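You operate a simulated robot arm through the tools that you are given. There is no shell and no other tool.

You are at the controls of a simulated robot arm. One attempt, no reset.

## Task
Let all the air out, then undo the five bolts and lift off the upper rim half.
Fine: vent open till the rim display shows 0 kPa, dial at UNDO; rim half on the rim pad; at the end driver in its holder, dial OFF, vent shut.

It is judged by the outcome, as a careful person would: the job done as asked, and still so three seconds after it is handed in. It fails if anything else is knocked over, pushed out of place, dropped, spilled or broken.

## Robot
A 7-joint arm with a two-finger parallel gripper, fixed in place. Base frame: the origin is on the floor under the middle of its stand, x ahead of it, y to its left, z up. Readings come in mm, degrees, newtons and seconds.
It reaches about 1247 mm from its shoulder. Its first joint turns from -132.0 to 132.0 degrees. Payload 3.91 kg.
The tool frame sits at the grasp point between the pads (the TCP): z along the fingers, y along the line on which they close. The tips reach 30 mm beyond it. Largest opening 110 mm; finger width 20, thickness 10; the body of the gripper, 48 by 112 mm, starts 55 mm behind the TCP.
Orientation is told as [roll, pitch, yaw] about the base's x, y, z axes, in that order, counted from this pose: with the fingers straight down and closing along the base's y, the tool's x points along the base's -x, its y along +y and its z along -z.

## Interface
- The arm moves only by the tool drive_tool. Its argument "series" is a list of rows, each an object (a shift or turn left out is 0, a gripper value left out holds the last) with "slide": the shift along the tool's x, y, z in units of 250 mm (1.0 is 250 mm), a list of three; "dr": the turn, a rotation vector about the tool's x, y, z in units of 90 degrees (1.0 is 90 degrees), a list of three; "claw": the finger opening in mm, from 0 to 110. In form: [{"slide": [dx, dy, dz], "dr": [wx, wy, wz], "claw": claw}, ...]. A call has 1 to 20 rows; each row is the pose to reach, as a shift and turn from the pose commanded when the call began, along the tool's axes at that moment. A call with a number of a shift or a turn outside -1 to 1 is refused whole. A row lasts 0.2 s, in which the tool goes at most 50 mm and 8.6 degrees; a call with a longer step from one row to the next is refused whole, and so is a gripper value outside its range. A pose out of reach is approached as far as the arm can. The call stops where the force on the tool passes 90 N (or 10 N more than at its start, if that is more) or the arm is blocked; 0.2 s more then pass. The fingers move at their own pace (about 108 mm/s each) and stop on an object; they squeeze with about 28 N. The grip force told is the motor's: it shows also when the fingers shut on nothing. Time passes only in rows, and 0.2 s behind the last, so rows that repeat a pose let the fingers close. It gives the time, the measured TCP pose, the force on the tool (base axes), the opening and the grip force at its end, in the units of the frame above (readings bear some noise), with the torque about the TCP (base axes, N m) and any sound that the robot's microphone picked up.
- Cameras (640 x 400 px; columns grow to the right, rows downward): "scene" is fixed at [399.7, -498, 1488.1]; the picture's right is [1.00, -0.06, 0.00], its down [-0.02, -0.29, -0.96] and it looks along [0.06, 0.96, -0.29] (base axes); focal length 323 px, centre (320, 200). "wrist" rides on the gripper at [72, 17, -103] in the tool frame; the picture's right is [-0.23, 0.97, 0.00], its down [-0.76, -0.18, -0.62] and it looks along [-0.61, -0.14, 0.78] (tool axes); focal length 222 px, centre (320, 200). There is no depth. A picture from a camera that has moved, and an enlarged one, comes with that camera's place and axes in the base frame and with its lens.
- snapshot(camera): a new picture of that camera. No time passes.
- zoom(camera, box): a new picture of the part [left, top, right, bottom] of that camera's present view, enlarged. No time passes.
- job_done(): hands the job in; it is judged then, once.

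Nothing tells you positions but the pictures and the camera data. Unless the task says otherwise, let go and move clear before handing in.

The tools are called by a JSON object that holds its "op" and its "data". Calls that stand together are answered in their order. drive_tool: Moves the arm, as the interface text tells. Its arguments: {"type":"object","properties":{"series":{"type":"array","items":{"type":"object","properties":{"slide":{"type":"array","items":{"type":"number"}},"dr":{"type":"array","items":{"type":"number"}},"claw":{"type":"number"}}}}},"required":["series"]} The other tools are called the same way: snapshot (camera) takes a picture; zoom (camera, box) takes an enlarged picture of a part of a camera's view; job_done () hands the job in.

At the start:

```text
clock: 0.0
eef_pos: [228.2, 476.9, 1288.7]
tool_rot: [-0.1, 0.0, 0.0]
ft_force: [-0.3, 0.0, 0.2]
ft_torque: [0.0, -0.03, 0.01]
gripper_width: 109.8
finger_force: 0.0
```

scene: 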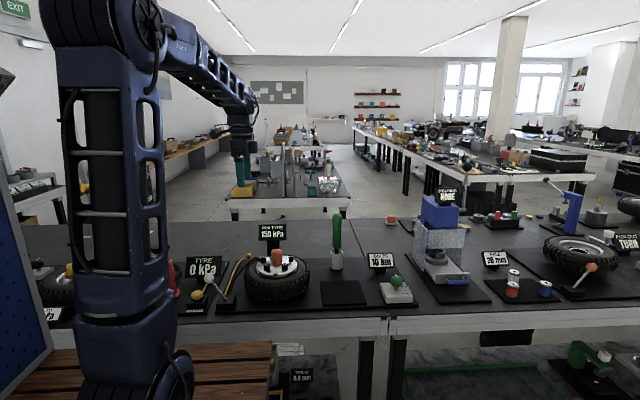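
wrist: 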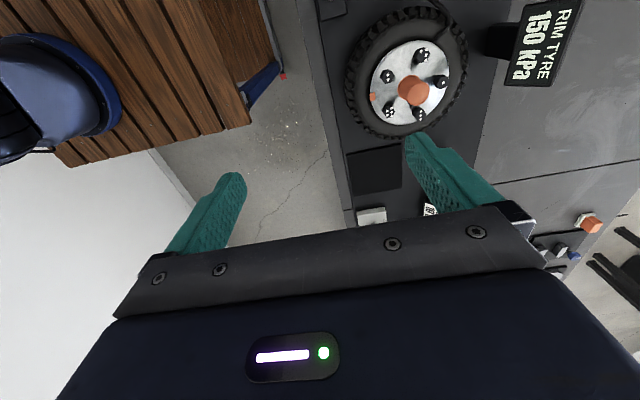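

I see a bench with a tyre on a split rim (display "RIM TYRE 150 kPa"), a green driver in a holder, a dial box and a black pad nearby. I'll look closer before moving.

{"op": "zoom", "data": {"camera": "scene", "box": [170, 200, 330, 320]}}

{"op": "zoom", "data": {"camera": "scene", "box": [300, 200, 460, 320]}}

{"op": "zoom", "data": {"camera": "wrist", "box": [310, 0, 480, 110]}}

{"op": "zoom", "data": {"camera": "wrist", "box": [330, 130, 640, 280]}}

```text
3.33 times, centred on (250, 260) of scene
camera zoom: at [399.7, -498.0, 1488.1], right [1.0, -0.06, 0.0], down [-0.02, -0.29, -0.96], along [0.06, 0.96, -0.29], focal length 1078 px, centre (553, 0)
```

zoom: 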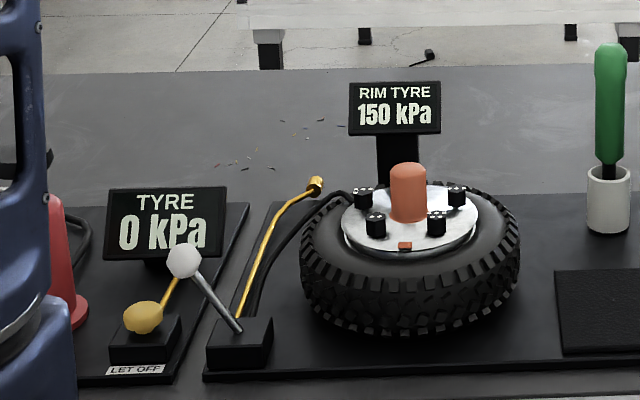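

```text
3.33 times, centred on (380, 260) of scene
camera zoom: at [399.7, -498.0, 1488.1], right [1.0, -0.06, 0.0], down [-0.02, -0.29, -0.96], along [0.06, 0.96, -0.29], focal length 1078 px, centre (120, 0)
```

zoom: 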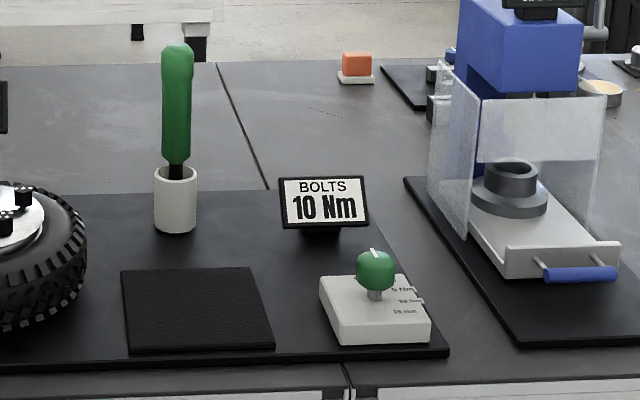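

```text
3.64 times, centred on (395, 55) of wrist
camera zoom: at [156.1, 493.4, 1391.9], right [0.23, 0.97, 0.0], down [0.76, -0.18, 0.62], along [0.61, -0.14, -0.78], focal length 808 px, centre (47, 727)
```

zoom: 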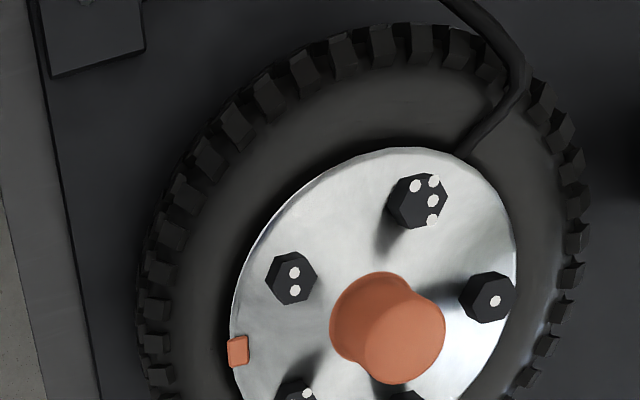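

```text
2.06 times, centred on (485, 205) of wrist
camera zoom: at [156.1, 493.4, 1391.9], right [0.23, 0.97, 0.0], down [0.76, -0.18, 0.62], along [0.61, -0.14, -0.78], focal length 459 px, centre (-21, 190)
```

zoom: 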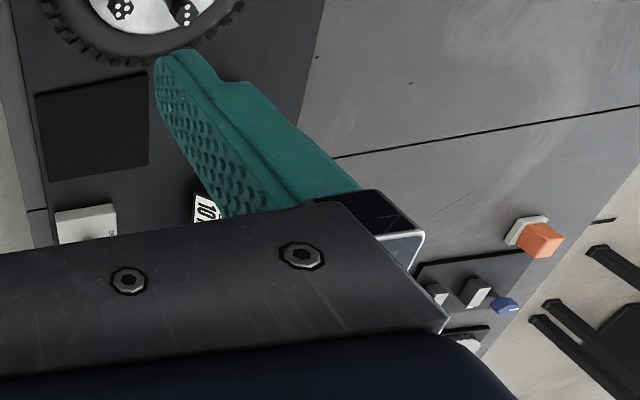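

The orange knob on the rim is at about (300, 650, 930), with the driver holder near (537, 650). The white-ball lever left of the tyre is probably the vent. I'll move the wrist camera nearer for better views.

{"op": "drive_tool", "data": {"series": [{"slide": [0.028, 0.143, 0.088]}, {"slide": [0.056, 0.286, 0.176]}, {"slide": [0.084, 0.429, 0.264]}, {"slide": [0.112, 0.572, 0.352]}, {"slide": [0.112, 0.572, 0.352]}]}}

{"op": "snapshot", "data": {"camera": "wrist"}}

{"op": "snapshot", "data": {"camera": "scene"}}

```text
clock: 1.2
eef_pos: [199.4, 619.4, 1202.5]
tool_rot: [0.1, 0.0, 0.0]
ft_force: [0.6, 0.0, 0.0]
ft_torque: [-0.01, 0.0, 0.01]
gripper_width: 110.0
finger_force: 0.1
```

```text
taken
camera wrist: at [127.7, 637.3, 1305.1], right [0.23, 0.97, 0.0], down [0.76, -0.18, 0.62], along [0.61, -0.14, -0.78], focal length 222 px, centre (320, 200)
```

wrist: 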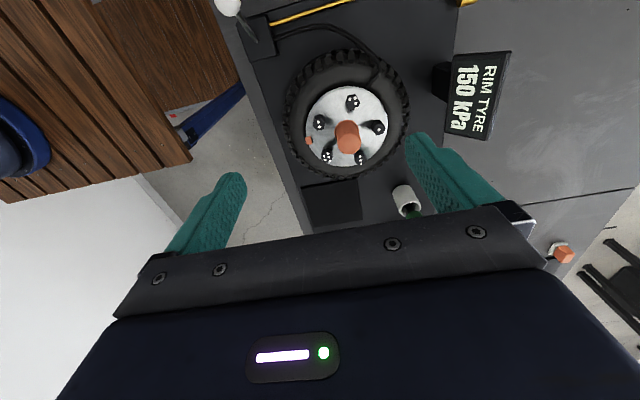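

```text
taken
```

scene: 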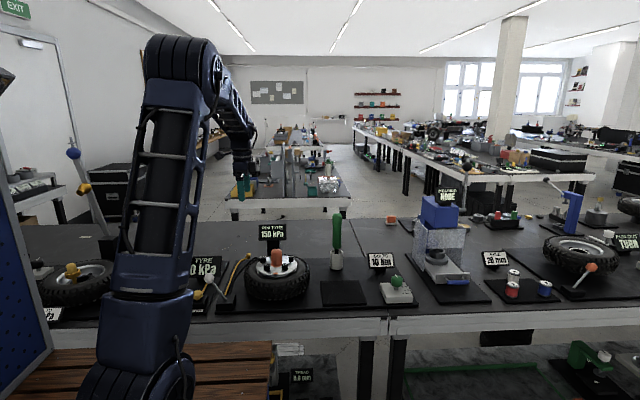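

The arm moved as asked. I'll zoom on the wheel, vent lever, and driver holder here to triangulate positions.

{"op": "zoom", "data": {"camera": "wrist", "box": [280, 40, 420, 190]}}

{"op": "zoom", "data": {"camera": "wrist", "box": [200, 0, 360, 80]}}

{"op": "zoom", "data": {"camera": "wrist", "box": [290, 150, 450, 240]}}

```text
2.67 times, centred on (350, 115) of wrist
camera zoom: at [127.7, 637.3, 1305.1], right [0.23, 0.97, 0.0], down [0.76, -0.18, 0.62], along [0.61, -0.14, -0.78], focal length 592 px, centre (240, 427)
```

zoom: 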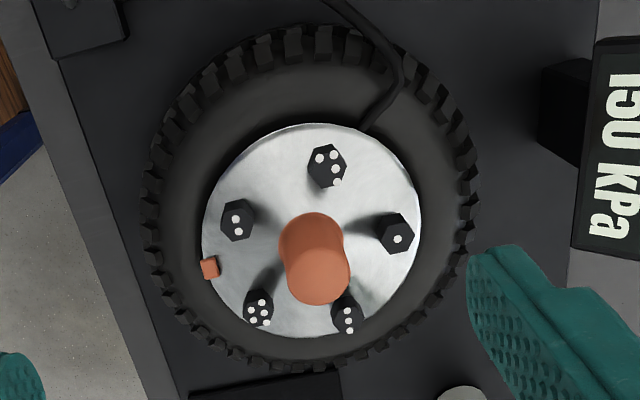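

```text
4.00 times, centred on (280, 40) of wrist
camera zoom: at [127.7, 637.3, 1305.1], right [0.23, 0.97, 0.0], down [0.76, -0.18, 0.62], along [0.61, -0.14, -0.78], focal length 888 px, centre (480, 840)
```

zoom: 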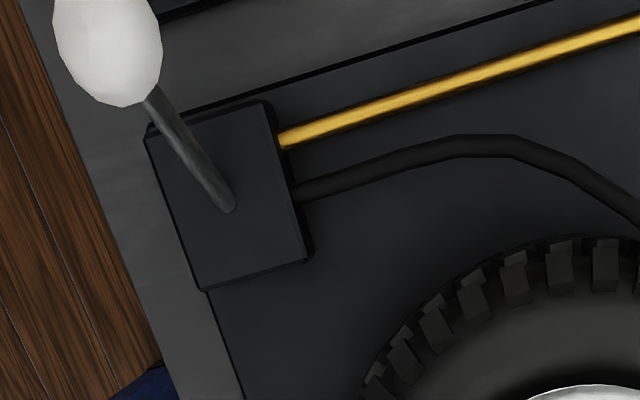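

```text
4.00 times, centred on (370, 195) of wrist
camera zoom: at [127.7, 637.3, 1305.1], right [0.23, 0.97, 0.0], down [0.76, -0.18, 0.62], along [0.61, -0.14, -0.78], focal length 888 px, centre (120, 220)
```

zoom: 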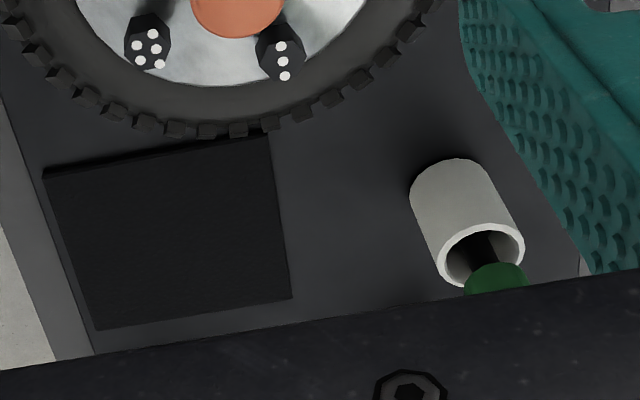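

I have the knob top at about (301, 649, 939), the vent pivot at (128, 521, 819) and the white ball at (77, 518, 900), leaning toward -x. I'll look for labels on the vent and dial.

{"op": "zoom", "data": {"camera": "scene", "box": [190, 260, 260, 320]}}

{"op": "zoom", "data": {"camera": "scene", "box": [365, 240, 425, 310]}}

{"op": "zoom", "data": {"camera": "scene", "box": [20, 220, 120, 330]}}

{"op": "zoom", "data": {"camera": "scene", "box": [240, 215, 350, 310]}}

```text
6.67 times, centred on (225, 290) of scene
camera zoom: at [399.7, -498.0, 1488.1], right [1.0, -0.06, 0.0], down [-0.02, -0.29, -0.96], along [0.06, 0.96, -0.29], focal length 2156 px, centre (953, -400)
```

zoom: 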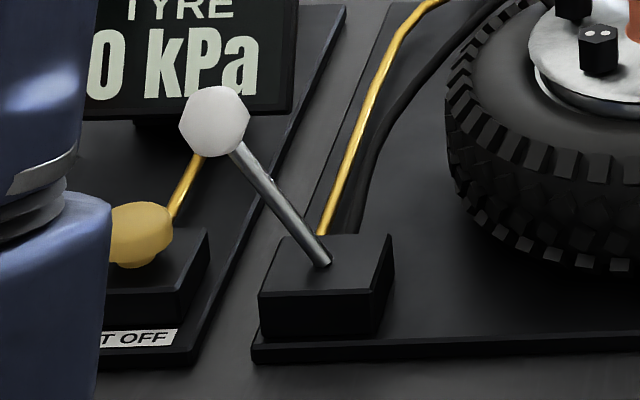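

```text
5.71 times, centred on (395, 275) of scene
camera zoom: at [399.7, -498.0, 1488.1], right [1.0, -0.06, 0.0], down [-0.02, -0.29, -0.96], along [0.06, 0.96, -0.29], focal length 1848 px, centre (-109, -229)
```

zoom: 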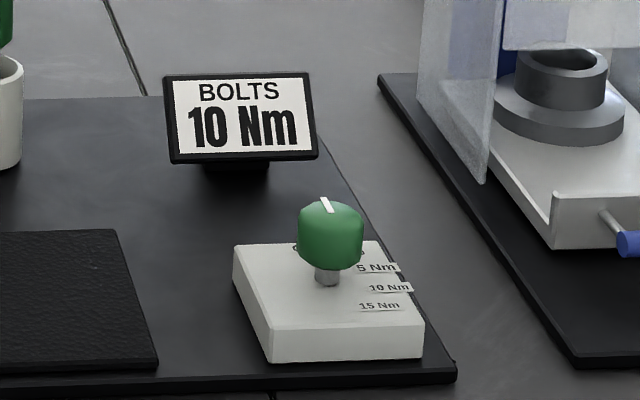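

```text
3.64 times, centred on (70, 275) of scene
camera zoom: at [399.7, -498.0, 1488.1], right [1.0, -0.06, 0.0], down [-0.02, -0.29, -0.96], along [0.06, 0.96, -0.29], focal length 1176 px, centre (1229, -73)
```

zoom: 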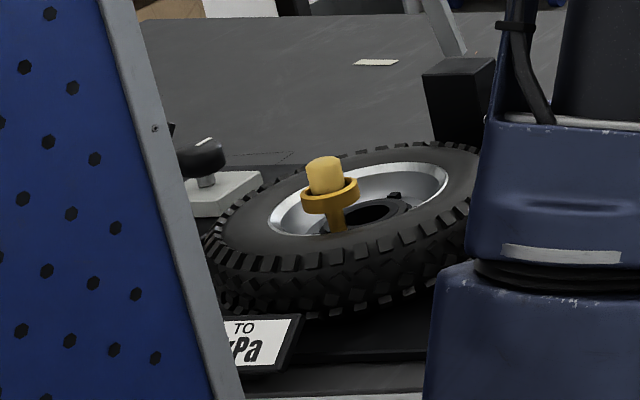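

```text
4.21 times, centred on (295, 262) of scene
camera zoom: at [399.7, -498.0, 1488.1], right [1.0, -0.06, 0.0], down [-0.02, -0.29, -0.96], along [0.06, 0.96, -0.29], focal length 1362 px, centre (425, -63)
```

zoom: 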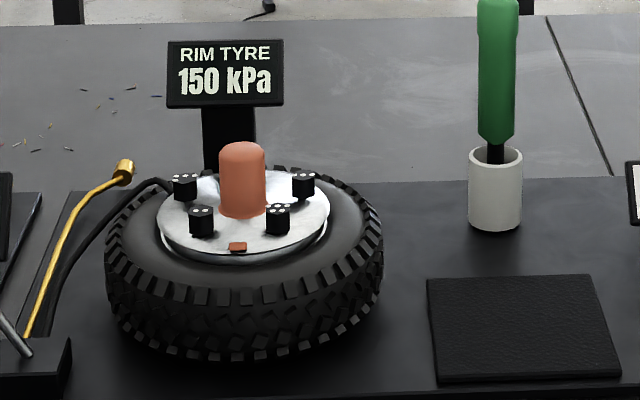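

The vent lever shows no label, and the dial at about (748, 540) has 5, 10 and 15 Nm labels on its right and more that I can't see. I'll move over the dial to read it.

{"op": "drive_tool", "data": {"series": [{"slide": [-0.18, -0.04, 0.05]}, {"slide": [-0.36, -0.08, 0.1]}, {"slide": [-0.54, -0.12, 0.15]}, {"slide": [-0.72, -0.16, 0.2]}, {"slide": [-0.9, -0.2, 0.25]}]}}

{"op": "drive_tool", "data": {"series": [{"slide": [-0.16, 0, 0.1]}, {"slide": [-0.32, 0, 0.2]}, {"slide": [-0.48, 0, 0.3]}, {"slide": [-0.64, 0, 0.4]}, {"slide": [-0.8, 0, 0.5]}, {"slide": [-0.8, 0, 0.5]}]}}

{"op": "snapshot", "data": {"camera": "wrist"}}

```text
clock: 2.4
eef_pos: [427.7, 569.4, 1138.7]
tool_rot: [0.0, -0.1, 0.0]
ft_force: [-1.0, 0.3, 0.0]
ft_torque: [0.0, -0.07, -0.02]
gripper_width: 110.0
finger_force: 0.1
```

```text
clock: 3.8
eef_pos: [625.9, 571.3, 1011.4]
tool_rot: [0.0, 0.0, 0.0]
ft_force: [-0.5, 0.7, 0.6]
ft_torque: [0.01, 0.0, 0.0]
gripper_width: 110.1
finger_force: 0.2
```

```text
taken
camera wrist: at [554.4, 588.3, 1114.2], right [0.23, 0.97, 0.0], down [0.76, -0.18, 0.62], along [0.61, -0.14, -0.78], focal length 222 px, centre (320, 200)
```

wrist: 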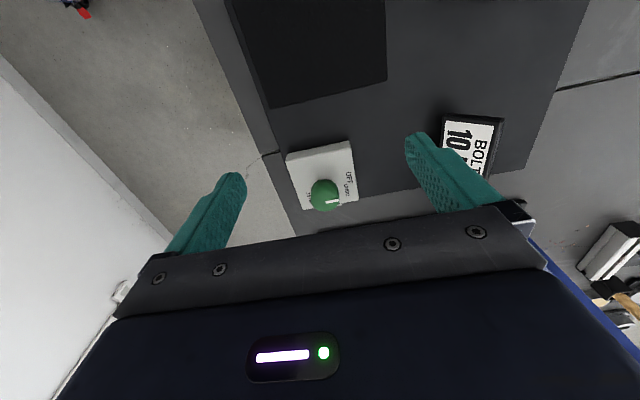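

{"op": "zoom", "data": {"camera": "wrist", "box": [270, 130, 380, 220]}}

{"op": "drive_tool", "data": {"series": [{"slide": [-0.16, 0, 0]}, {"slide": [-0.32, 0, 0]}, {"slide": [-0.48, 0, 0]}, {"slide": [-0.64, 0, 0]}, {"slide": [-0.64, 0, 0]}]}}

{"op": "snapshot", "data": {"camera": "wrist"}}

```text
4.44 times, centred on (325, 175) of wrist
camera zoom: at [554.4, 588.3, 1114.2], right [0.23, 0.97, 0.0], down [0.76, -0.18, 0.62], along [0.61, -0.14, -0.78], focal length 987 px, centre (298, 311)
```

zoom: 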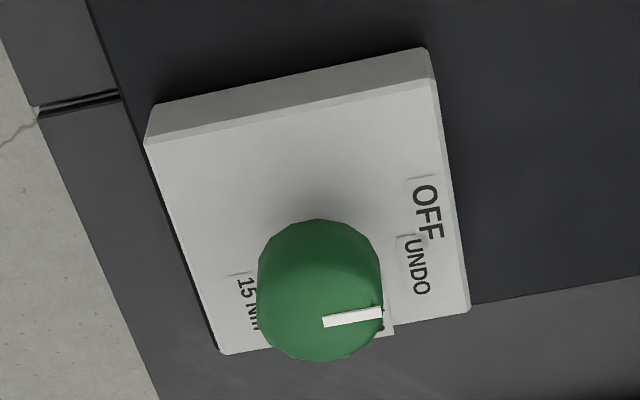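

```text
clock: 5.0
eef_pos: [786.9, 570.2, 1015.3]
tool_rot: [0.0, 0.0, -0.1]
ft_force: [-1.1, -0.2, -0.5]
ft_torque: [0.02, -0.02, -0.01]
gripper_width: 109.8
finger_force: 0.1
```

```text
taken
camera wrist: at [715.4, 585.9, 1117.6], right [0.23, 0.97, 0.0], down [0.76, -0.18, 0.62], along [0.61, -0.14, -0.78], focal length 222 px, centre (320, 200)
```

wrist: 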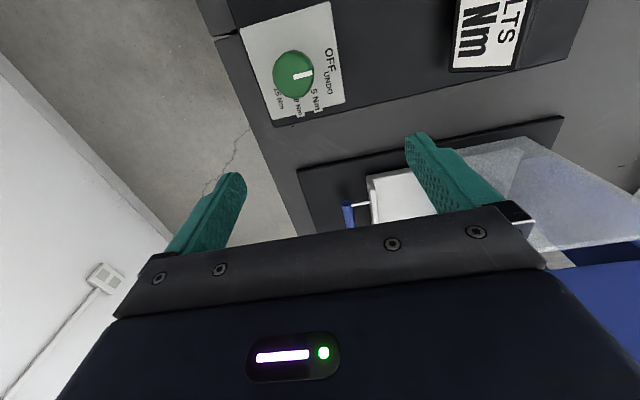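

{"op": "zoom", "data": {"camera": "wrist", "box": [230, 0, 360, 130]}}

```text
3.08 times, centred on (295, 65) of wrist
camera zoom: at [715.4, 585.9, 1117.6], right [0.23, 0.97, 0.0], down [0.76, -0.18, 0.62], along [0.61, -0.14, -0.78], focal length 684 px, centre (397, 615)
```

zoom: 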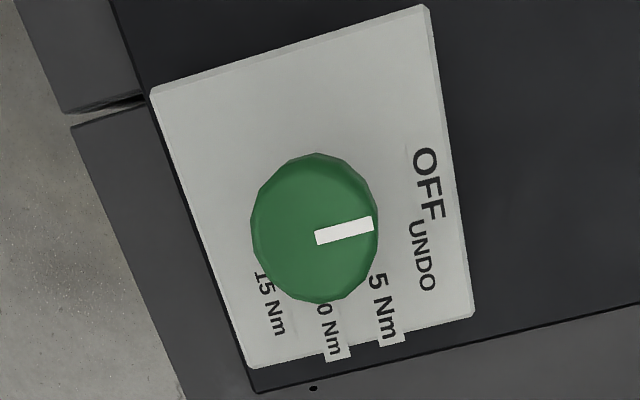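

The dial order, clockwise from OFF, is OFF, UNDO, 5, 10, 15 in steps of about 35°, and it now points to OFF (+y). The air comes out first, so I'll go over to the vent lever and look closely.

{"op": "drive_tool", "data": {"series": [{"slide": [0.15, 0.02, -0.1]}, {"slide": [0.3, 0.04, -0.2]}, {"slide": [0.45, 0.06, -0.3]}, {"slide": [0.6, 0.08, -0.4]}, {"slide": [0.75, 0.1, -0.5]}, {"slide": [0.9, 0.12, -0.6]}]}}

{"op": "drive_tool", "data": {"series": [{"slide": [0.18, 0, 0]}, {"slide": [0.36, 0, 0]}, {"slide": [0.54, 0, 0]}, {"slide": [0.72, 0, 0]}, {"slide": [0.9, 0, 0]}]}}

{"op": "drive_tool", "data": {"series": [{"slide": [0.17, 0, 0.06]}, {"slide": [0.34, 0, 0.12]}, {"slide": [0.51, 0, 0.18]}, {"slide": [0.68, 0, 0.24]}, {"slide": [0.85, 0, 0.3]}, {"slide": [1.0, 0, 0.36]}, {"slide": [1.0, 0, 0.36]}]}}

{"op": "snapshot", "data": {"camera": "wrist"}}

```text
clock: 6.4
eef_pos: [563.5, 599.0, 1163.9]
tool_rot: [-0.2, 0.1, 0.0]
ft_force: [0.8, -0.5, -1.1]
ft_torque: [0.03, 0.02, -0.01]
gripper_width: 110.0
finger_force: 0.0
```

```text
clock: 7.6
eef_pos: [336.1, 598.0, 1164.8]
tool_rot: [-0.1, 0.0, -0.2]
ft_force: [0.1, -0.2, -0.4]
ft_torque: [-0.02, 0.05, 0.02]
gripper_width: 109.9
finger_force: 0.0
```

```text
clock: 9.2
eef_pos: [85.4, 601.1, 1069.4]
tool_rot: [0.0, 0.1, 0.0]
ft_force: [0.5, -0.8, -0.3]
ft_torque: [-0.03, -0.02, -0.01]
gripper_width: 110.2
finger_force: 0.1
```

```text
taken
camera wrist: at [13.8, 617.0, 1173.4], right [0.23, 0.97, 0.0], down [0.76, -0.18, 0.62], along [0.61, -0.14, -0.78], focal length 222 px, centre (320, 200)
```

wrist: 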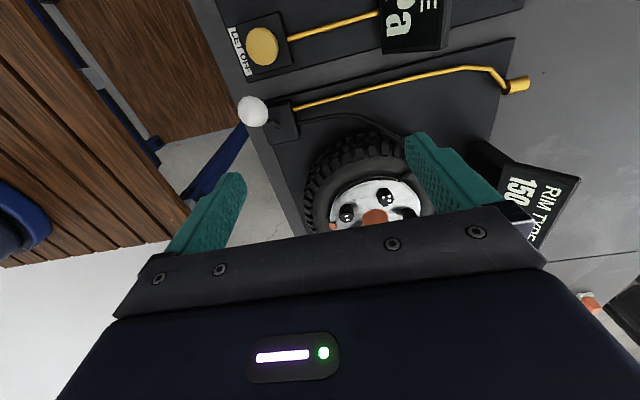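

{"op": "zoom", "data": {"camera": "wrist", "box": [210, 10, 350, 150]}}

{"op": "zoom", "data": {"camera": "scene", "box": [180, 220, 300, 320]}}

```text
2.86 times, centred on (280, 80) of wrist
camera zoom: at [13.8, 617.0, 1173.4], right [0.23, 0.97, 0.0], down [0.76, -0.18, 0.62], along [0.61, -0.14, -0.78], focal length 635 px, centre (434, 543)
```

zoom: 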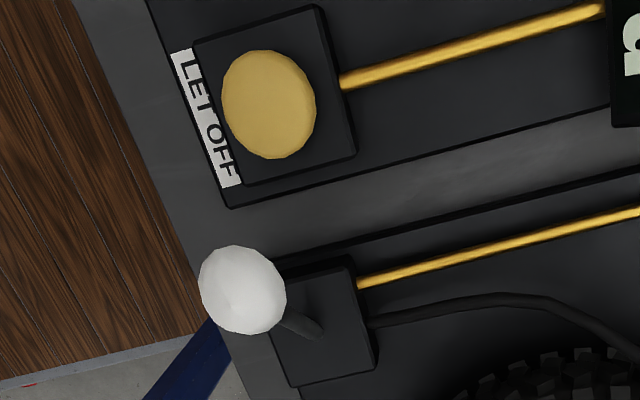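

```text
4.00 times, centred on (240, 270) of scene
camera zoom: at [399.7, -498.0, 1488.1], right [1.0, -0.06, 0.0], down [-0.02, -0.29, -0.96], along [0.06, 0.96, -0.29], focal length 1294 px, centre (640, -80)
```

zoom: 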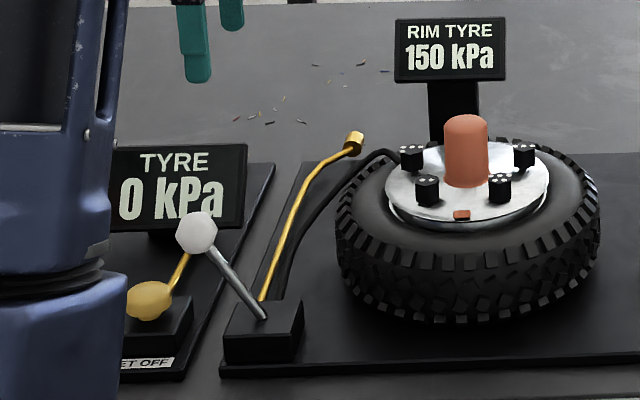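

The white ball is at (77, 519, 899) on a pivot at (127, 522, 819), with the other station's yellow button well below my path. I'll close the fingers, come down on the -x side of the ball, and push it toward +x.

{"op": "drive_tool", "data": {"series": [{"slide": [0.07, -0.11, 0], "claw": 0}, {"slide": [0.14, -0.22, 0], "claw": 0}, {"slide": [0.2, -0.328, 0], "claw": 0}, {"slide": [0.2, -0.328, 0.16], "claw": 0}, {"slide": [0.2, -0.328, 0.32], "claw": 0}, {"slide": [0.2, -0.328, 0.48], "claw": 0}, {"slide": [0.2, -0.328, 0.644], "claw": 0}, {"slide": [0.2, -0.328, 0.644], "claw": 0}]}}

{"op": "snapshot", "data": {"camera": "wrist"}}

{"op": "zoom", "data": {"camera": "scene", "box": [180, 220, 300, 320]}}

```text
clock: 11.0
eef_pos: [36.8, 517.0, 916.0]
tool_rot: [0.0, 0.0, 0.0]
ft_force: [0.1, -0.5, 0.5]
ft_torque: [0.05, -0.02, 0.01]
gripper_width: 0.0
finger_force: 27.9
```

```text
taken
camera wrist: at [-35.6, 533.1, 1018.3], right [0.23, 0.97, 0.0], down [0.76, -0.18, 0.62], along [0.61, -0.14, -0.78], focal length 222 px, centre (320, 200)
```

wrist: 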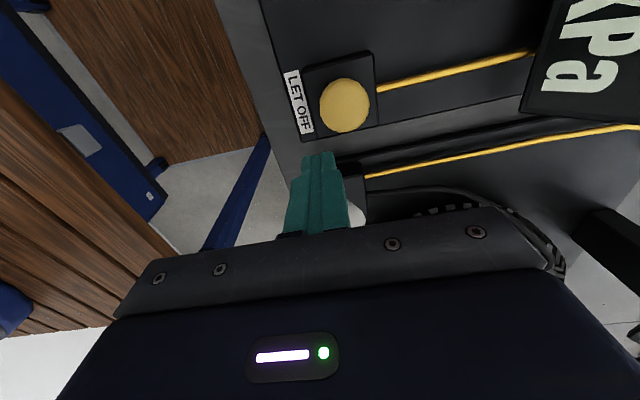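

```text
4.00 times, centred on (240, 270) of scene
camera zoom: at [399.7, -498.0, 1488.1], right [1.0, -0.06, 0.0], down [-0.02, -0.29, -0.96], along [0.06, 0.96, -0.29], focal length 1294 px, centre (640, -80)
```

zoom: 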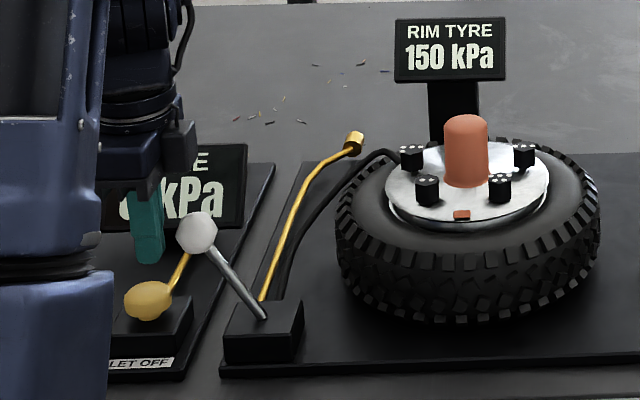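

The closed fingers are beside the ball on its -x side with nothing touching. Now I push toward +x in small steps.

{"op": "drive_tool", "data": {"series": [{"slide": [-0.06, 0.004, 0.02]}, {"slide": [-0.12, 0.008, 0.02]}, {"slide": [-0.18, 0.008, 0.02]}, {"slide": [-0.24, 0.008, 0.02]}]}}

{"op": "zoom", "data": {"camera": "scene", "box": [180, 220, 300, 320]}}

```text
clock: 12.0
eef_pos: [97.4, 519.6, 906.8]
tool_rot: [0.0, 0.0, 0.0]
ft_force: [0.1, 0.6, -0.6]
ft_torque: [-0.01, 0.01, -0.02]
gripper_width: 0.0
finger_force: 28.1
```

```text
4.00 times, centred on (240, 270) of scene
camera zoom: at [399.7, -498.0, 1488.1], right [1.0, -0.06, 0.0], down [-0.02, -0.29, -0.96], along [0.06, 0.96, -0.29], focal length 1294 px, centre (640, -80)
```

zoom: 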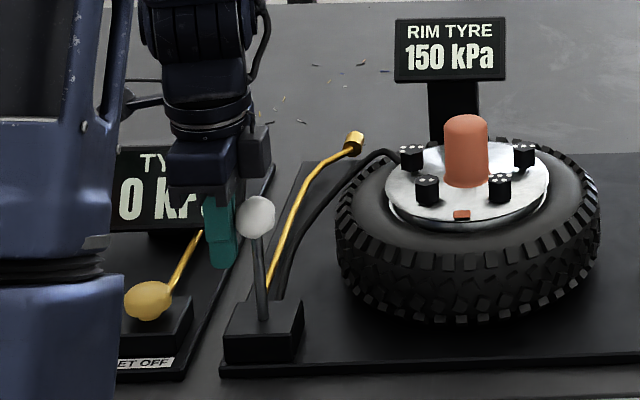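

The lever swings freely toward +x and is now about upright. I'll keep pushing until it's fully over.

{"op": "drive_tool", "data": {"series": [{"slide": [-0.06, 0, 0]}, {"slide": [-0.12, 0, 0]}, {"slide": [-0.18, 0, 0]}, {"slide": [-0.21, 0, 0]}]}}

{"op": "zoom", "data": {"camera": "scene", "box": [180, 220, 300, 320]}}

```text
clock: 13.0
eef_pos: [144.4, 520.1, 908.2]
tool_rot: [0.1, 0.1, 0.3]
ft_force: [-37.2, 2.0, 3.6]
ft_torque: [0.04, 1.12, 0.06]
gripper_width: 0.0
finger_force: 28.4
```

```text
4.00 times, centred on (240, 270) of scene
camera zoom: at [399.7, -498.0, 1488.1], right [1.0, -0.06, 0.0], down [-0.02, -0.29, -0.96], along [0.06, 0.96, -0.29], focal length 1294 px, centre (640, -80)
```

zoom: 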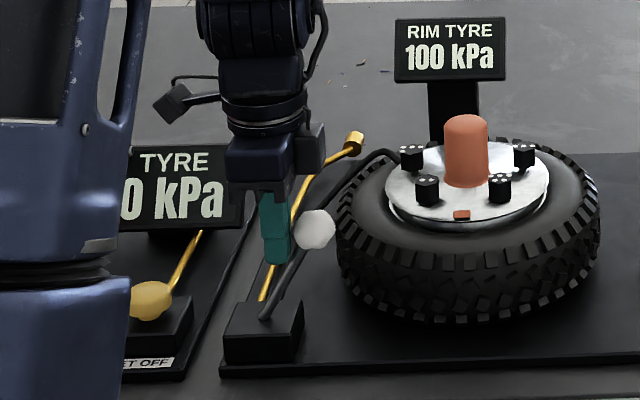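

The vent is open, since the display has dropped to 100 kPa and the lever is at its stop. I'll back off and check that it stays open while the air drains.

{"op": "drive_tool", "data": {"series": [{"slide": [0.08, 0, 0]}, {"slide": [0.2, 0, 0]}, {"slide": [0.2, 0, -0.1]}, {"slide": [0.2, 0, -0.2]}, {"slide": [0.2, 0, -0.3]}]}}

{"op": "zoom", "data": {"camera": "scene", "box": [180, 220, 300, 320]}}

```text
clock: 14.2
eef_pos: [97.4, 519.3, 983.4]
tool_rot: [0.0, -0.1, 0.0]
ft_force: [-1.2, 0.0, 0.2]
ft_torque: [-0.01, 0.03, -0.01]
gripper_width: 0.0
finger_force: 27.5
```

```text
4.00 times, centred on (240, 270) of scene
camera zoom: at [399.7, -498.0, 1488.1], right [1.0, -0.06, 0.0], down [-0.02, -0.29, -0.96], along [0.06, 0.96, -0.29], focal length 1294 px, centre (640, -80)
```

zoom: 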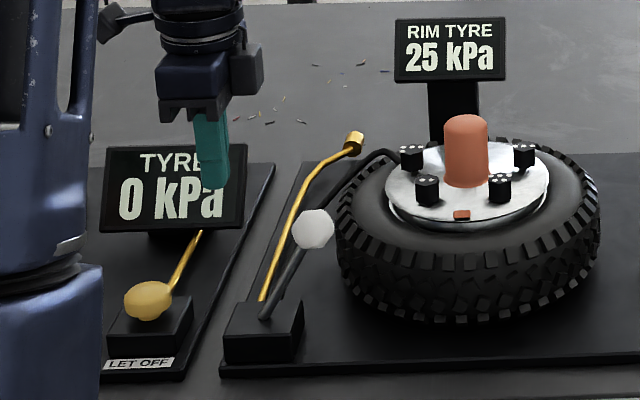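

The lever stays open and the display reads 25 kPa and falling. While it drains I'll raise the arm and travel toward the dial.

{"op": "drive_tool", "data": {"series": [{"slide": [-0.05, 0, -0.16], "claw": 80}, {"slide": [-0.1, 0.01, -0.32], "claw": 80}, {"slide": [-0.2, 0.02, -0.48], "claw": 80}, {"slide": [-0.32, 0.03, -0.6], "claw": 80}, {"slide": [-0.48, 0.04, -0.68], "claw": 80}, {"slide": [-0.66, 0.06, -0.7], "claw": 80}]}}

{"op": "drive_tool", "data": {"series": [{"slide": [-0.19, 0.01, 0]}, {"slide": [-0.38, 0.02, 0]}, {"slide": [-0.57, 0.03, 0]}, {"slide": [-0.76, 0.04, 0]}, {"slide": [-0.95, 0.06, 0]}]}}

{"op": "zoom", "data": {"camera": "scene", "box": [180, 220, 300, 320]}}

```text
clock: 15.6
eef_pos: [262.0, 538.4, 1156.6]
tool_rot: [0.0, 0.0, -0.1]
ft_force: [-0.7, -0.3, 0.8]
ft_torque: [0.01, -0.01, 0.02]
gripper_width: 80.2
finger_force: 0.1
```

```text
clock: 16.8
eef_pos: [500.6, 552.1, 1158.0]
tool_rot: [0.0, -0.1, 0.0]
ft_force: [-1.2, -0.4, -0.2]
ft_torque: [-0.02, -0.09, 0.0]
gripper_width: 80.0
finger_force: 0.0
```

```text
4.00 times, centred on (240, 270) of scene
camera zoom: at [399.7, -498.0, 1488.1], right [1.0, -0.06, 0.0], down [-0.02, -0.29, -0.96], along [0.06, 0.96, -0.29], focal length 1294 px, centre (640, -80)
```

zoom: 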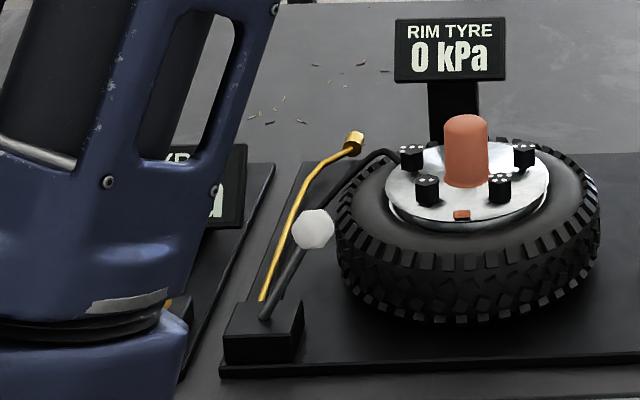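

The rim display shows 0 kPa and the vent is still open. Now I go to the dial to turn it from OFF to UNDO.

{"op": "drive_tool", "data": {"series": [{"slide": [-0.15, 0, 0]}, {"slide": [-0.3, 0, 0.05]}, {"slide": [-0.45, 0, 0.15]}, {"slide": [-0.6, 0, 0.27]}, {"slide": [-0.75, -0.005, 0.39]}, {"slide": [-0.88, -0.008, 0.51]}, {"slide": [-1.0, -0.012, 0.63]}, {"slide": [-1.0, -0.012, 0.7]}, {"slide": [-1.0, -0.012, 0.7]}]}}

{"op": "snapshot", "data": {"camera": "wrist"}}

{"op": "zoom", "data": {"camera": "scene", "box": [350, 220, 450, 310]}}

```text
clock: 18.8
eef_pos: [750.4, 545.0, 980.7]
tool_rot: [0.0, 0.1, -0.1]
ft_force: [-0.4, -0.1, -0.4]
ft_torque: [0.01, 0.02, 0.01]
gripper_width: 80.3
finger_force: 0.1
```

```text
taken
camera wrist: at [677.8, 562.0, 1084.0], right [0.23, 0.97, 0.0], down [0.76, -0.18, 0.62], along [0.61, -0.14, -0.78], focal length 222 px, centre (320, 200)
```

wrist: 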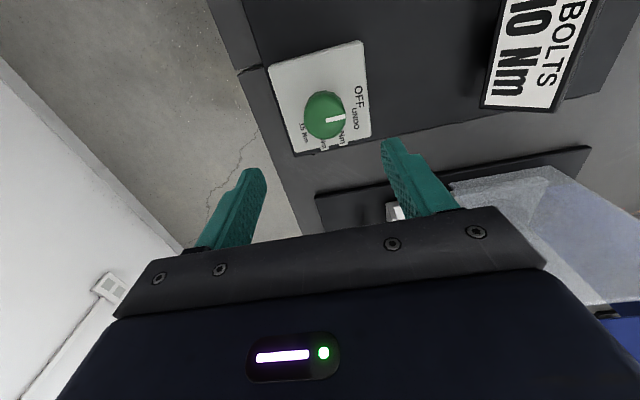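

```text
4.44 times, centred on (400, 265) of scene
camera zoom: at [399.7, -498.0, 1488.1], right [1.0, -0.06, 0.0], down [-0.02, -0.29, -0.96], along [0.06, 0.96, -0.29], focal length 1437 px, centre (-36, -89)
```

zoom: 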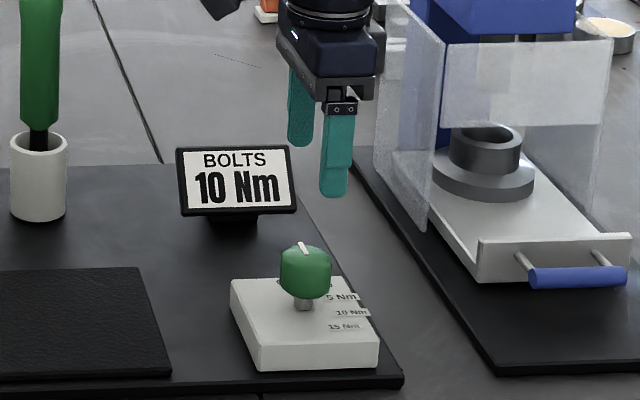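

{"op": "zoom", "data": {"camera": "wrist", "box": [260, 40, 400, 160]}}

```text
3.33 times, centred on (330, 100) of wrist
camera zoom: at [677.8, 562.0, 1084.0], right [0.23, 0.97, 0.0], down [0.76, -0.18, 0.62], along [0.61, -0.14, -0.78], focal length 740 px, centre (287, 533)
```

zoom: 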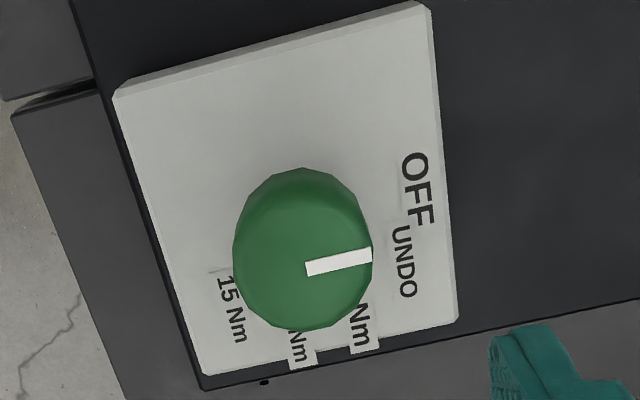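

The knob is centred at about (751, 549.5, 870) and the pointer is at OFF. I'll descend around it, close, and then turn 35° clockwise seen from above.

{"op": "drive_tool", "data": {"series": [{"slide": [-0.004, 0.018, 0.12]}, {"slide": [-0.004, 0.018, 0.24]}, {"slide": [-0.004, 0.018, 0.36]}, {"slide": [-0.004, 0.018, 0.48]}, {"slide": [-0.004, 0.018, 0.48]}]}}

{"op": "drive_tool", "data": {"series": [{"claw": 30}, {"claw": 30}, {"claw": 30}, {"claw": 30}]}}

{"op": "zoom", "data": {"camera": "scene", "box": [350, 220, 450, 310]}}

```text
clock: 20.0
eef_pos: [750.5, 549.8, 859.0]
tool_rot: [0.0, 0.0, 0.0]
ft_force: [-0.2, 0.0, 0.1]
ft_torque: [0.0, 0.01, 0.01]
gripper_width: 79.9
finger_force: 0.1
```

```text
clock: 21.0
eef_pos: [750.8, 550.9, 858.1]
tool_rot: [-0.1, -0.1, -0.1]
ft_force: [-2.2, -6.9, -0.8]
ft_torque: [-0.04, -0.18, 0.01]
gripper_width: 42.0
finger_force: 45.1
```

```text
4.44 times, centred on (400, 265) of scene
camera zoom: at [399.7, -498.0, 1488.1], right [1.0, -0.06, 0.0], down [-0.02, -0.29, -0.96], along [0.06, 0.96, -0.29], focal length 1437 px, centre (-36, -89)
```

zoom: 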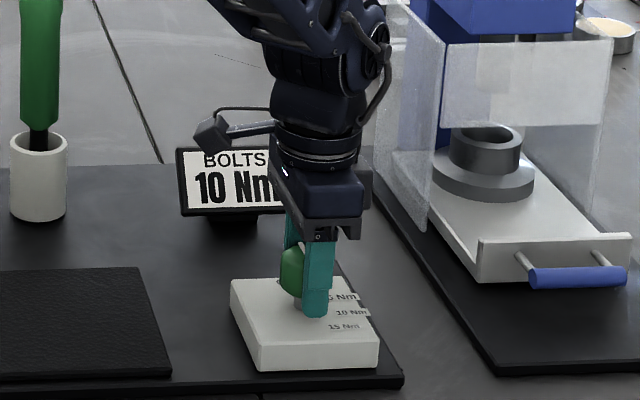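

The knob is gripped at 42 mm. Now I turn it +35° about the tool's z, which is clockwise from above.

{"op": "drive_tool", "data": {"series": [{"dr": [0, 0, 0.065]}, {"dr": [0, 0, 0.13]}, {"dr": [0, 0, 0.195]}, {"dr": [0, 0, 0.26]}, {"dr": [0, 0, 0.325]}, {"dr": [0, 0, 0.389]}, {"dr": [0, 0, 0.389]}]}}

{"op": "zoom", "data": {"camera": "scene", "box": [350, 220, 450, 310]}}

```text
clock: 22.6
eef_pos: [751.4, 548.1, 859.5]
tool_rot: [-0.4, 0.1, -35.1]
ft_force: [-21.8, -26.6, -44.3]
ft_torque: [0.71, -0.45, 0.02]
gripper_width: 42.1
finger_force: 45.4
```

```text
4.44 times, centred on (400, 265) of scene
camera zoom: at [399.7, -498.0, 1488.1], right [1.0, -0.06, 0.0], down [-0.02, -0.29, -0.96], along [0.06, 0.96, -0.29], focal length 1437 px, centre (-36, -89)
```

zoom: 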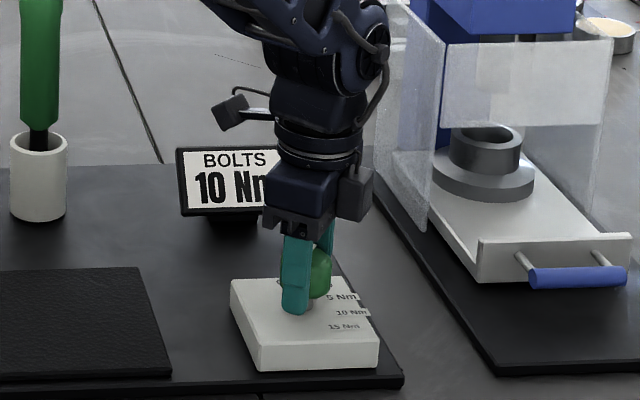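

The tool turned 35°. I'll open the fingers, lift clear and check the pointer.

{"op": "drive_tool", "data": {"series": [{"claw": 80}, {"claw": 80}, {"claw": 80}, {"slide": [0, 0, -0.16], "claw": 80}, {"slide": [0, 0, -0.32], "claw": 80}, {"slide": [0, 0, -0.48], "claw": 80}, {"slide": [0, 0, -0.56], "claw": 80}, {"slide": [0, 0, -0.56], "claw": 80}]}}

{"op": "snapshot", "data": {"camera": "wrist"}}

{"op": "zoom", "data": {"camera": "scene", "box": [350, 220, 450, 310]}}

```text
clock: 24.4
eef_pos: [749.8, 550.9, 1003.7]
tool_rot: [0.0, 0.1, -35.0]
ft_force: [-0.3, -0.1, 1.2]
ft_torque: [0.01, 0.0, -0.02]
gripper_width: 80.1
finger_force: 0.1
```

```text
taken
camera wrist: at [700.9, 606.5, 1106.6], right [0.75, 0.67, 0.0], down [0.52, -0.58, 0.62], along [0.42, -0.46, -0.78], focal length 222 px, centre (320, 200)
```

wrist: 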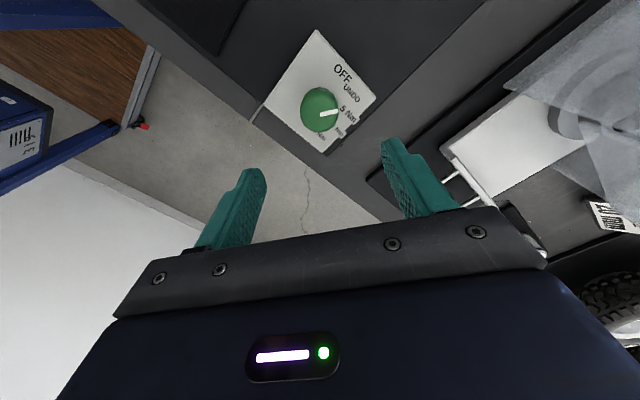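

```text
4.44 times, centred on (400, 265) of scene
camera zoom: at [399.7, -498.0, 1488.1], right [1.0, -0.06, 0.0], down [-0.02, -0.29, -0.96], along [0.06, 0.96, -0.29], focal length 1437 px, centre (-36, -89)
```

zoom: 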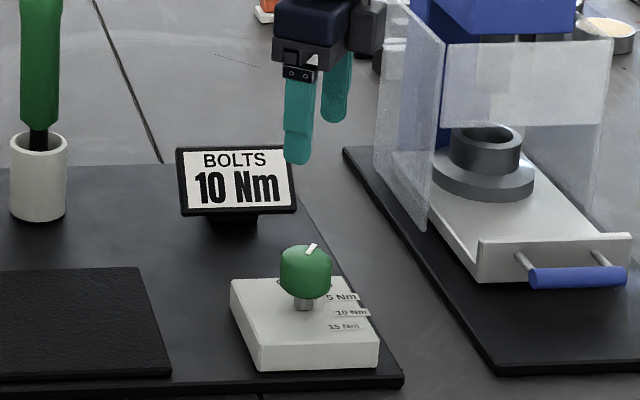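

{"op": "zoom", "data": {"camera": "wrist", "box": [260, 30, 390, 160]}}

{"op": "zoom", "data": {"camera": "scene", "box": [375, 260, 425, 310]}}

```text
3.08 times, centred on (325, 95) of wrist
camera zoom: at [700.9, 606.5, 1106.6], right [0.75, 0.67, 0.0], down [0.52, -0.58, 0.62], along [0.42, -0.46, -0.78], focal length 684 px, centre (305, 523)
```

zoom: 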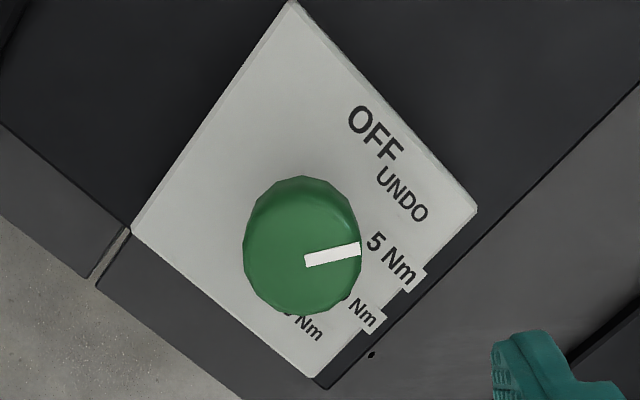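

```text
8.00 times, centred on (400, 285) of scene
camera zoom: at [399.7, -498.0, 1488.1], right [1.0, -0.06, 0.0], down [-0.02, -0.29, -0.96], along [0.06, 0.96, -0.29], focal length 2587 px, centre (-320, -480)
```

zoom: 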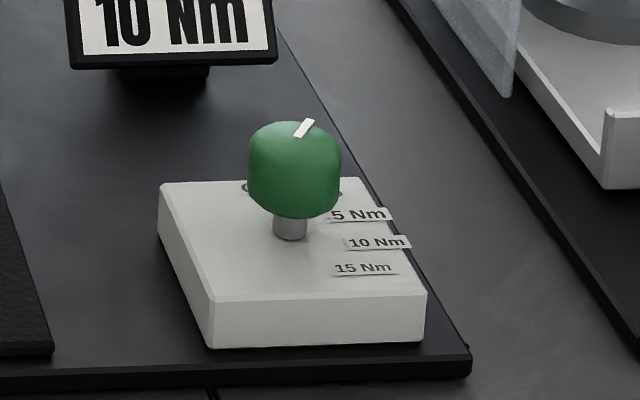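

The pointer now reads about 54.5°, right on UNDO. Next I'll rise, turn the tool back, and look at the green driver from above.

{"op": "drive_tool", "data": {"series": [{"slide": [0, 0, -0.1], "dr": [0, 0, -0.065]}, {"slide": [0, 0, -0.2], "dr": [0, 0, -0.13]}, {"slide": [0, 0, -0.3], "dr": [0, 0, -0.195]}, {"slide": [0, 0, -0.4], "dr": [0, 0, -0.26]}, {"slide": [0, 0, -0.5], "dr": [0, 0, -0.325]}, {"slide": [0, 0, -0.6], "dr": [0, 0, -0.389]}, {"slide": [0, 0, -0.6], "dr": [0, 0, -0.389]}]}}

{"op": "drive_tool", "data": {"series": [{"slide": [0.13, 0.12, 0]}, {"slide": [0.27, 0.24, 0]}, {"slide": [0.41, 0.36, 0]}, {"slide": [0.55, 0.48, 0]}, {"slide": [0.69, 0.6, 0]}, {"slide": [0.83, 0.72, 0]}, {"slide": [0.96, 0.836, 0]}, {"slide": [0.96, 0.836, 0]}]}}

{"op": "snapshot", "data": {"camera": "wrist"}}

```text
clock: 26.0
eef_pos: [753.2, 551.9, 1153.0]
tool_rot: [0.0, -0.1, 0.1]
ft_force: [0.9, -0.3, 0.0]
ft_torque: [-0.01, 0.0, 0.02]
gripper_width: 79.7
finger_force: 0.1
```

```text
clock: 27.8
eef_pos: [512.7, 759.5, 1154.2]
tool_rot: [0.0, 0.0, 0.0]
ft_force: [-0.4, -0.2, -0.4]
ft_torque: [-0.05, 0.02, 0.03]
gripper_width: 80.0
finger_force: 0.2
```

```text
taken
camera wrist: at [440.5, 776.3, 1257.0], right [0.23, 0.97, 0.0], down [0.76, -0.18, 0.62], along [0.61, -0.14, -0.78], focal length 222 px, centre (320, 200)
```

wrist: 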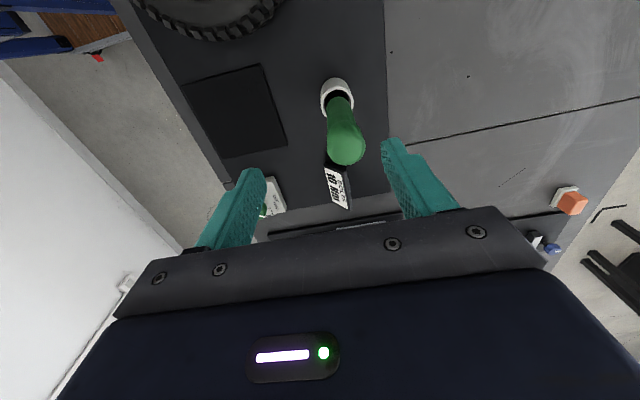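

{"op": "zoom", "data": {"camera": "wrist", "box": [290, 60, 400, 180]}}

{"op": "zoom", "data": {"camera": "scene", "box": [300, 190, 380, 290]}}

```text
3.33 times, centred on (345, 120) of wrist
camera zoom: at [440.5, 776.3, 1257.0], right [0.23, 0.97, 0.0], down [0.76, -0.18, 0.62], along [0.61, -0.14, -0.78], focal length 740 px, centre (237, 467)
```

zoom: 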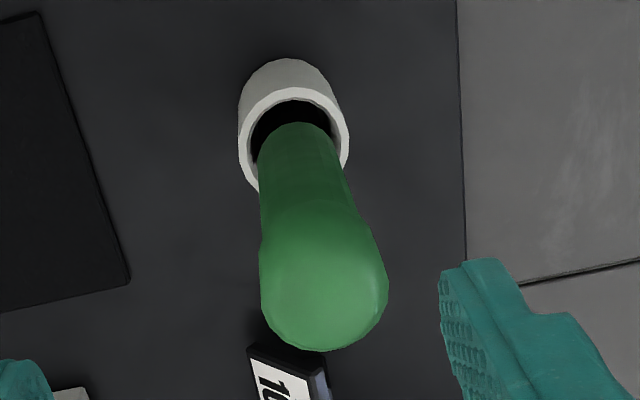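

```text
4.00 times, centred on (340, 240) of scene
camera zoom: at [399.7, -498.0, 1488.1], right [1.0, -0.06, 0.0], down [-0.02, -0.29, -0.96], along [0.06, 0.96, -0.29], focal length 1294 px, centre (240, 40)
```

zoom: 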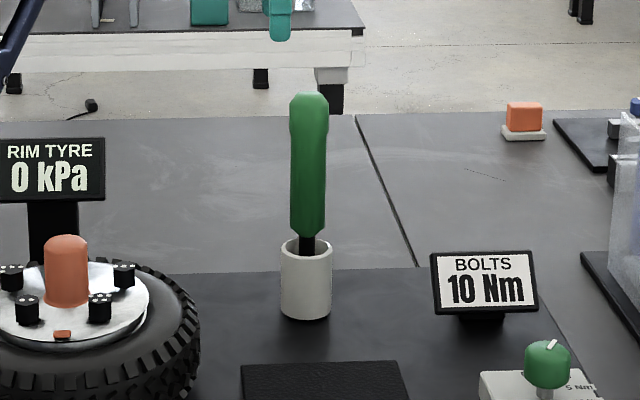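

The driver is upright with its axis at about (550.5, 780), its handle spanning roughly z 880–1041. I'll centre above it, descend to grip near the top, and close.

{"op": "drive_tool", "data": {"series": [{"slide": [-0.08, 0.04, 0]}, {"slide": [-0.151, 0.082, 0]}, {"slide": [-0.151, 0.082, 0.15]}, {"slide": [-0.151, 0.082, 0.3]}, {"slide": [-0.151, 0.082, 0.3]}]}}

{"op": "snapshot", "data": {"camera": "wrist"}}

{"op": "zoom", "data": {"camera": "scene", "box": [300, 170, 400, 270]}}

```text
clock: 29.0
eef_pos: [549.3, 782.1, 1077.6]
tool_rot: [0.0, 0.0, 0.0]
ft_force: [0.3, 0.9, -0.6]
ft_torque: [0.01, -0.02, 0.03]
gripper_width: 80.1
finger_force: 0.0
```

```text
taken
camera wrist: at [478.1, 799.9, 1180.9], right [0.23, 0.97, 0.0], down [0.76, -0.18, 0.62], along [0.61, -0.14, -0.78], focal length 222 px, centre (320, 200)
```

wrist: 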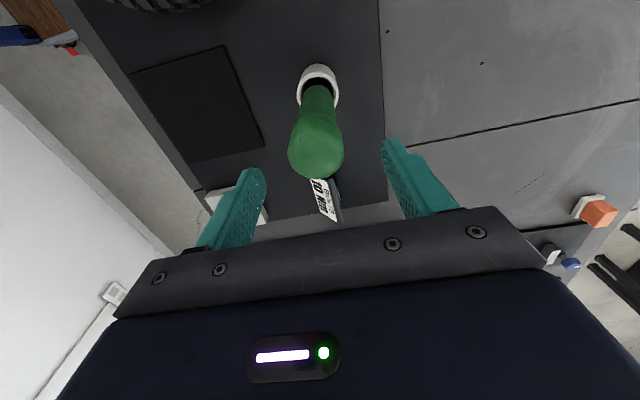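

```text
4.00 times, centred on (350, 220) of scene
camera zoom: at [399.7, -498.0, 1488.1], right [1.0, -0.06, 0.0], down [-0.02, -0.29, -0.96], along [0.06, 0.96, -0.29], focal length 1294 px, centre (200, 120)
```

zoom: 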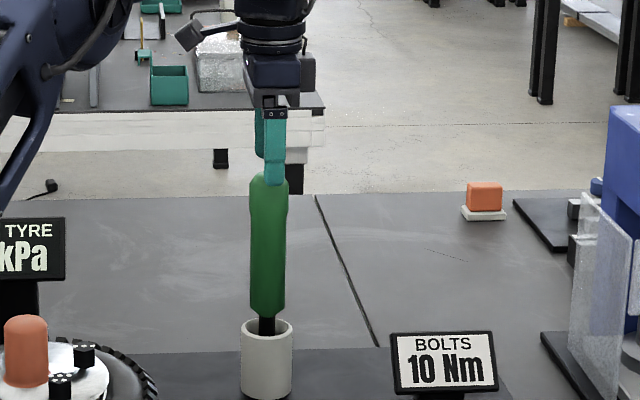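

{"op": "zoom", "data": {"camera": "wrist", "box": [270, 50, 370, 190]}}

```text
2.86 times, centred on (320, 120) of wrist
camera zoom: at [478.1, 799.9, 1180.9], right [0.23, 0.97, 0.0], down [0.76, -0.18, 0.62], along [0.61, -0.14, -0.78], focal length 635 px, centre (320, 429)
```

zoom: 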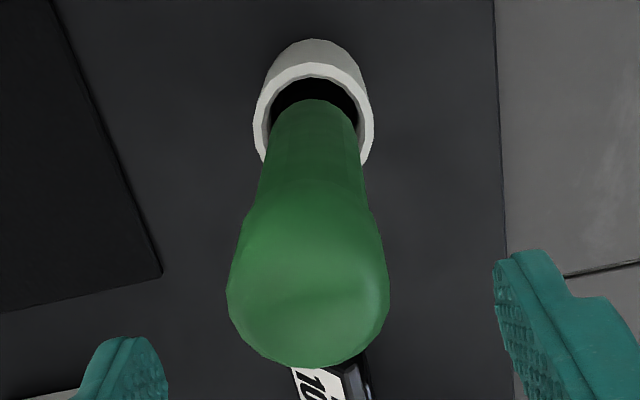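

The driver axis is about 3 mm toward -y from the tool. I'll correct that, descend to z≈1000 and grip the handle.

{"op": "drive_tool", "data": {"series": [{"slide": [0, -0.0125, 0.0]}, {"slide": [0, -0.0125, 0.1]}, {"slide": [0, -0.0125, 0.2]}, {"slide": [0, -0.0125, 0.31]}, {"slide": [0, -0.0125, 0.31]}, {"slide": [0, -0.0125, 0.31], "claw": 20}, {"slide": [0, -0.0125, 0.31], "claw": 20}, {"slide": [0, -0.0125, 0.31], "claw": 20}, {"slide": [0, -0.0125, 0.31], "claw": 20}]}}

{"op": "zoom", "data": {"camera": "scene", "box": [300, 170, 400, 270]}}

{"op": "snapshot", "data": {"camera": "wrist"}}

```text
clock: 31.0
eef_pos: [549.4, 780.6, 997.9]
tool_rot: [0.1, 0.0, 0.0]
ft_force: [0.6, 1.3, -0.7]
ft_torque: [0.2, -0.06, -0.03]
gripper_width: 39.7
finger_force: 27.9
```

```text
4.00 times, centred on (350, 220) of scene
camera zoom: at [399.7, -498.0, 1488.1], right [1.0, -0.06, 0.0], down [-0.02, -0.29, -0.96], along [0.06, 0.96, -0.29], focal length 1294 px, centre (200, 120)
```

zoom: 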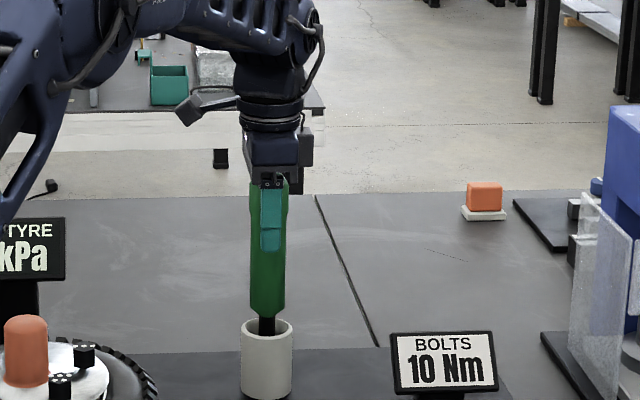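

```text
taken
camera wrist: at [477.5, 796.8, 1101.0], right [0.23, 0.97, 0.0], down [0.76, -0.18, 0.62], along [0.61, -0.14, -0.78], focal length 222 px, centre (320, 200)
```

wrist: 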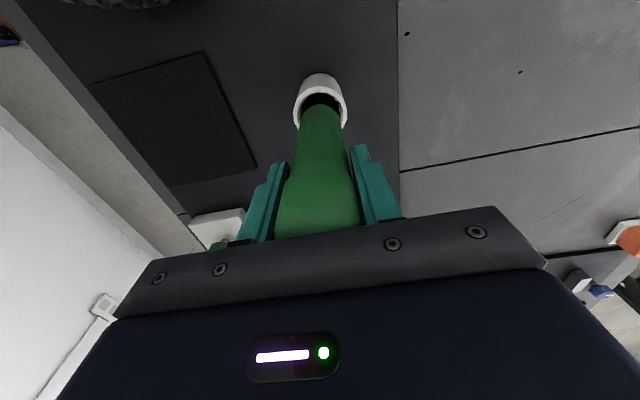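

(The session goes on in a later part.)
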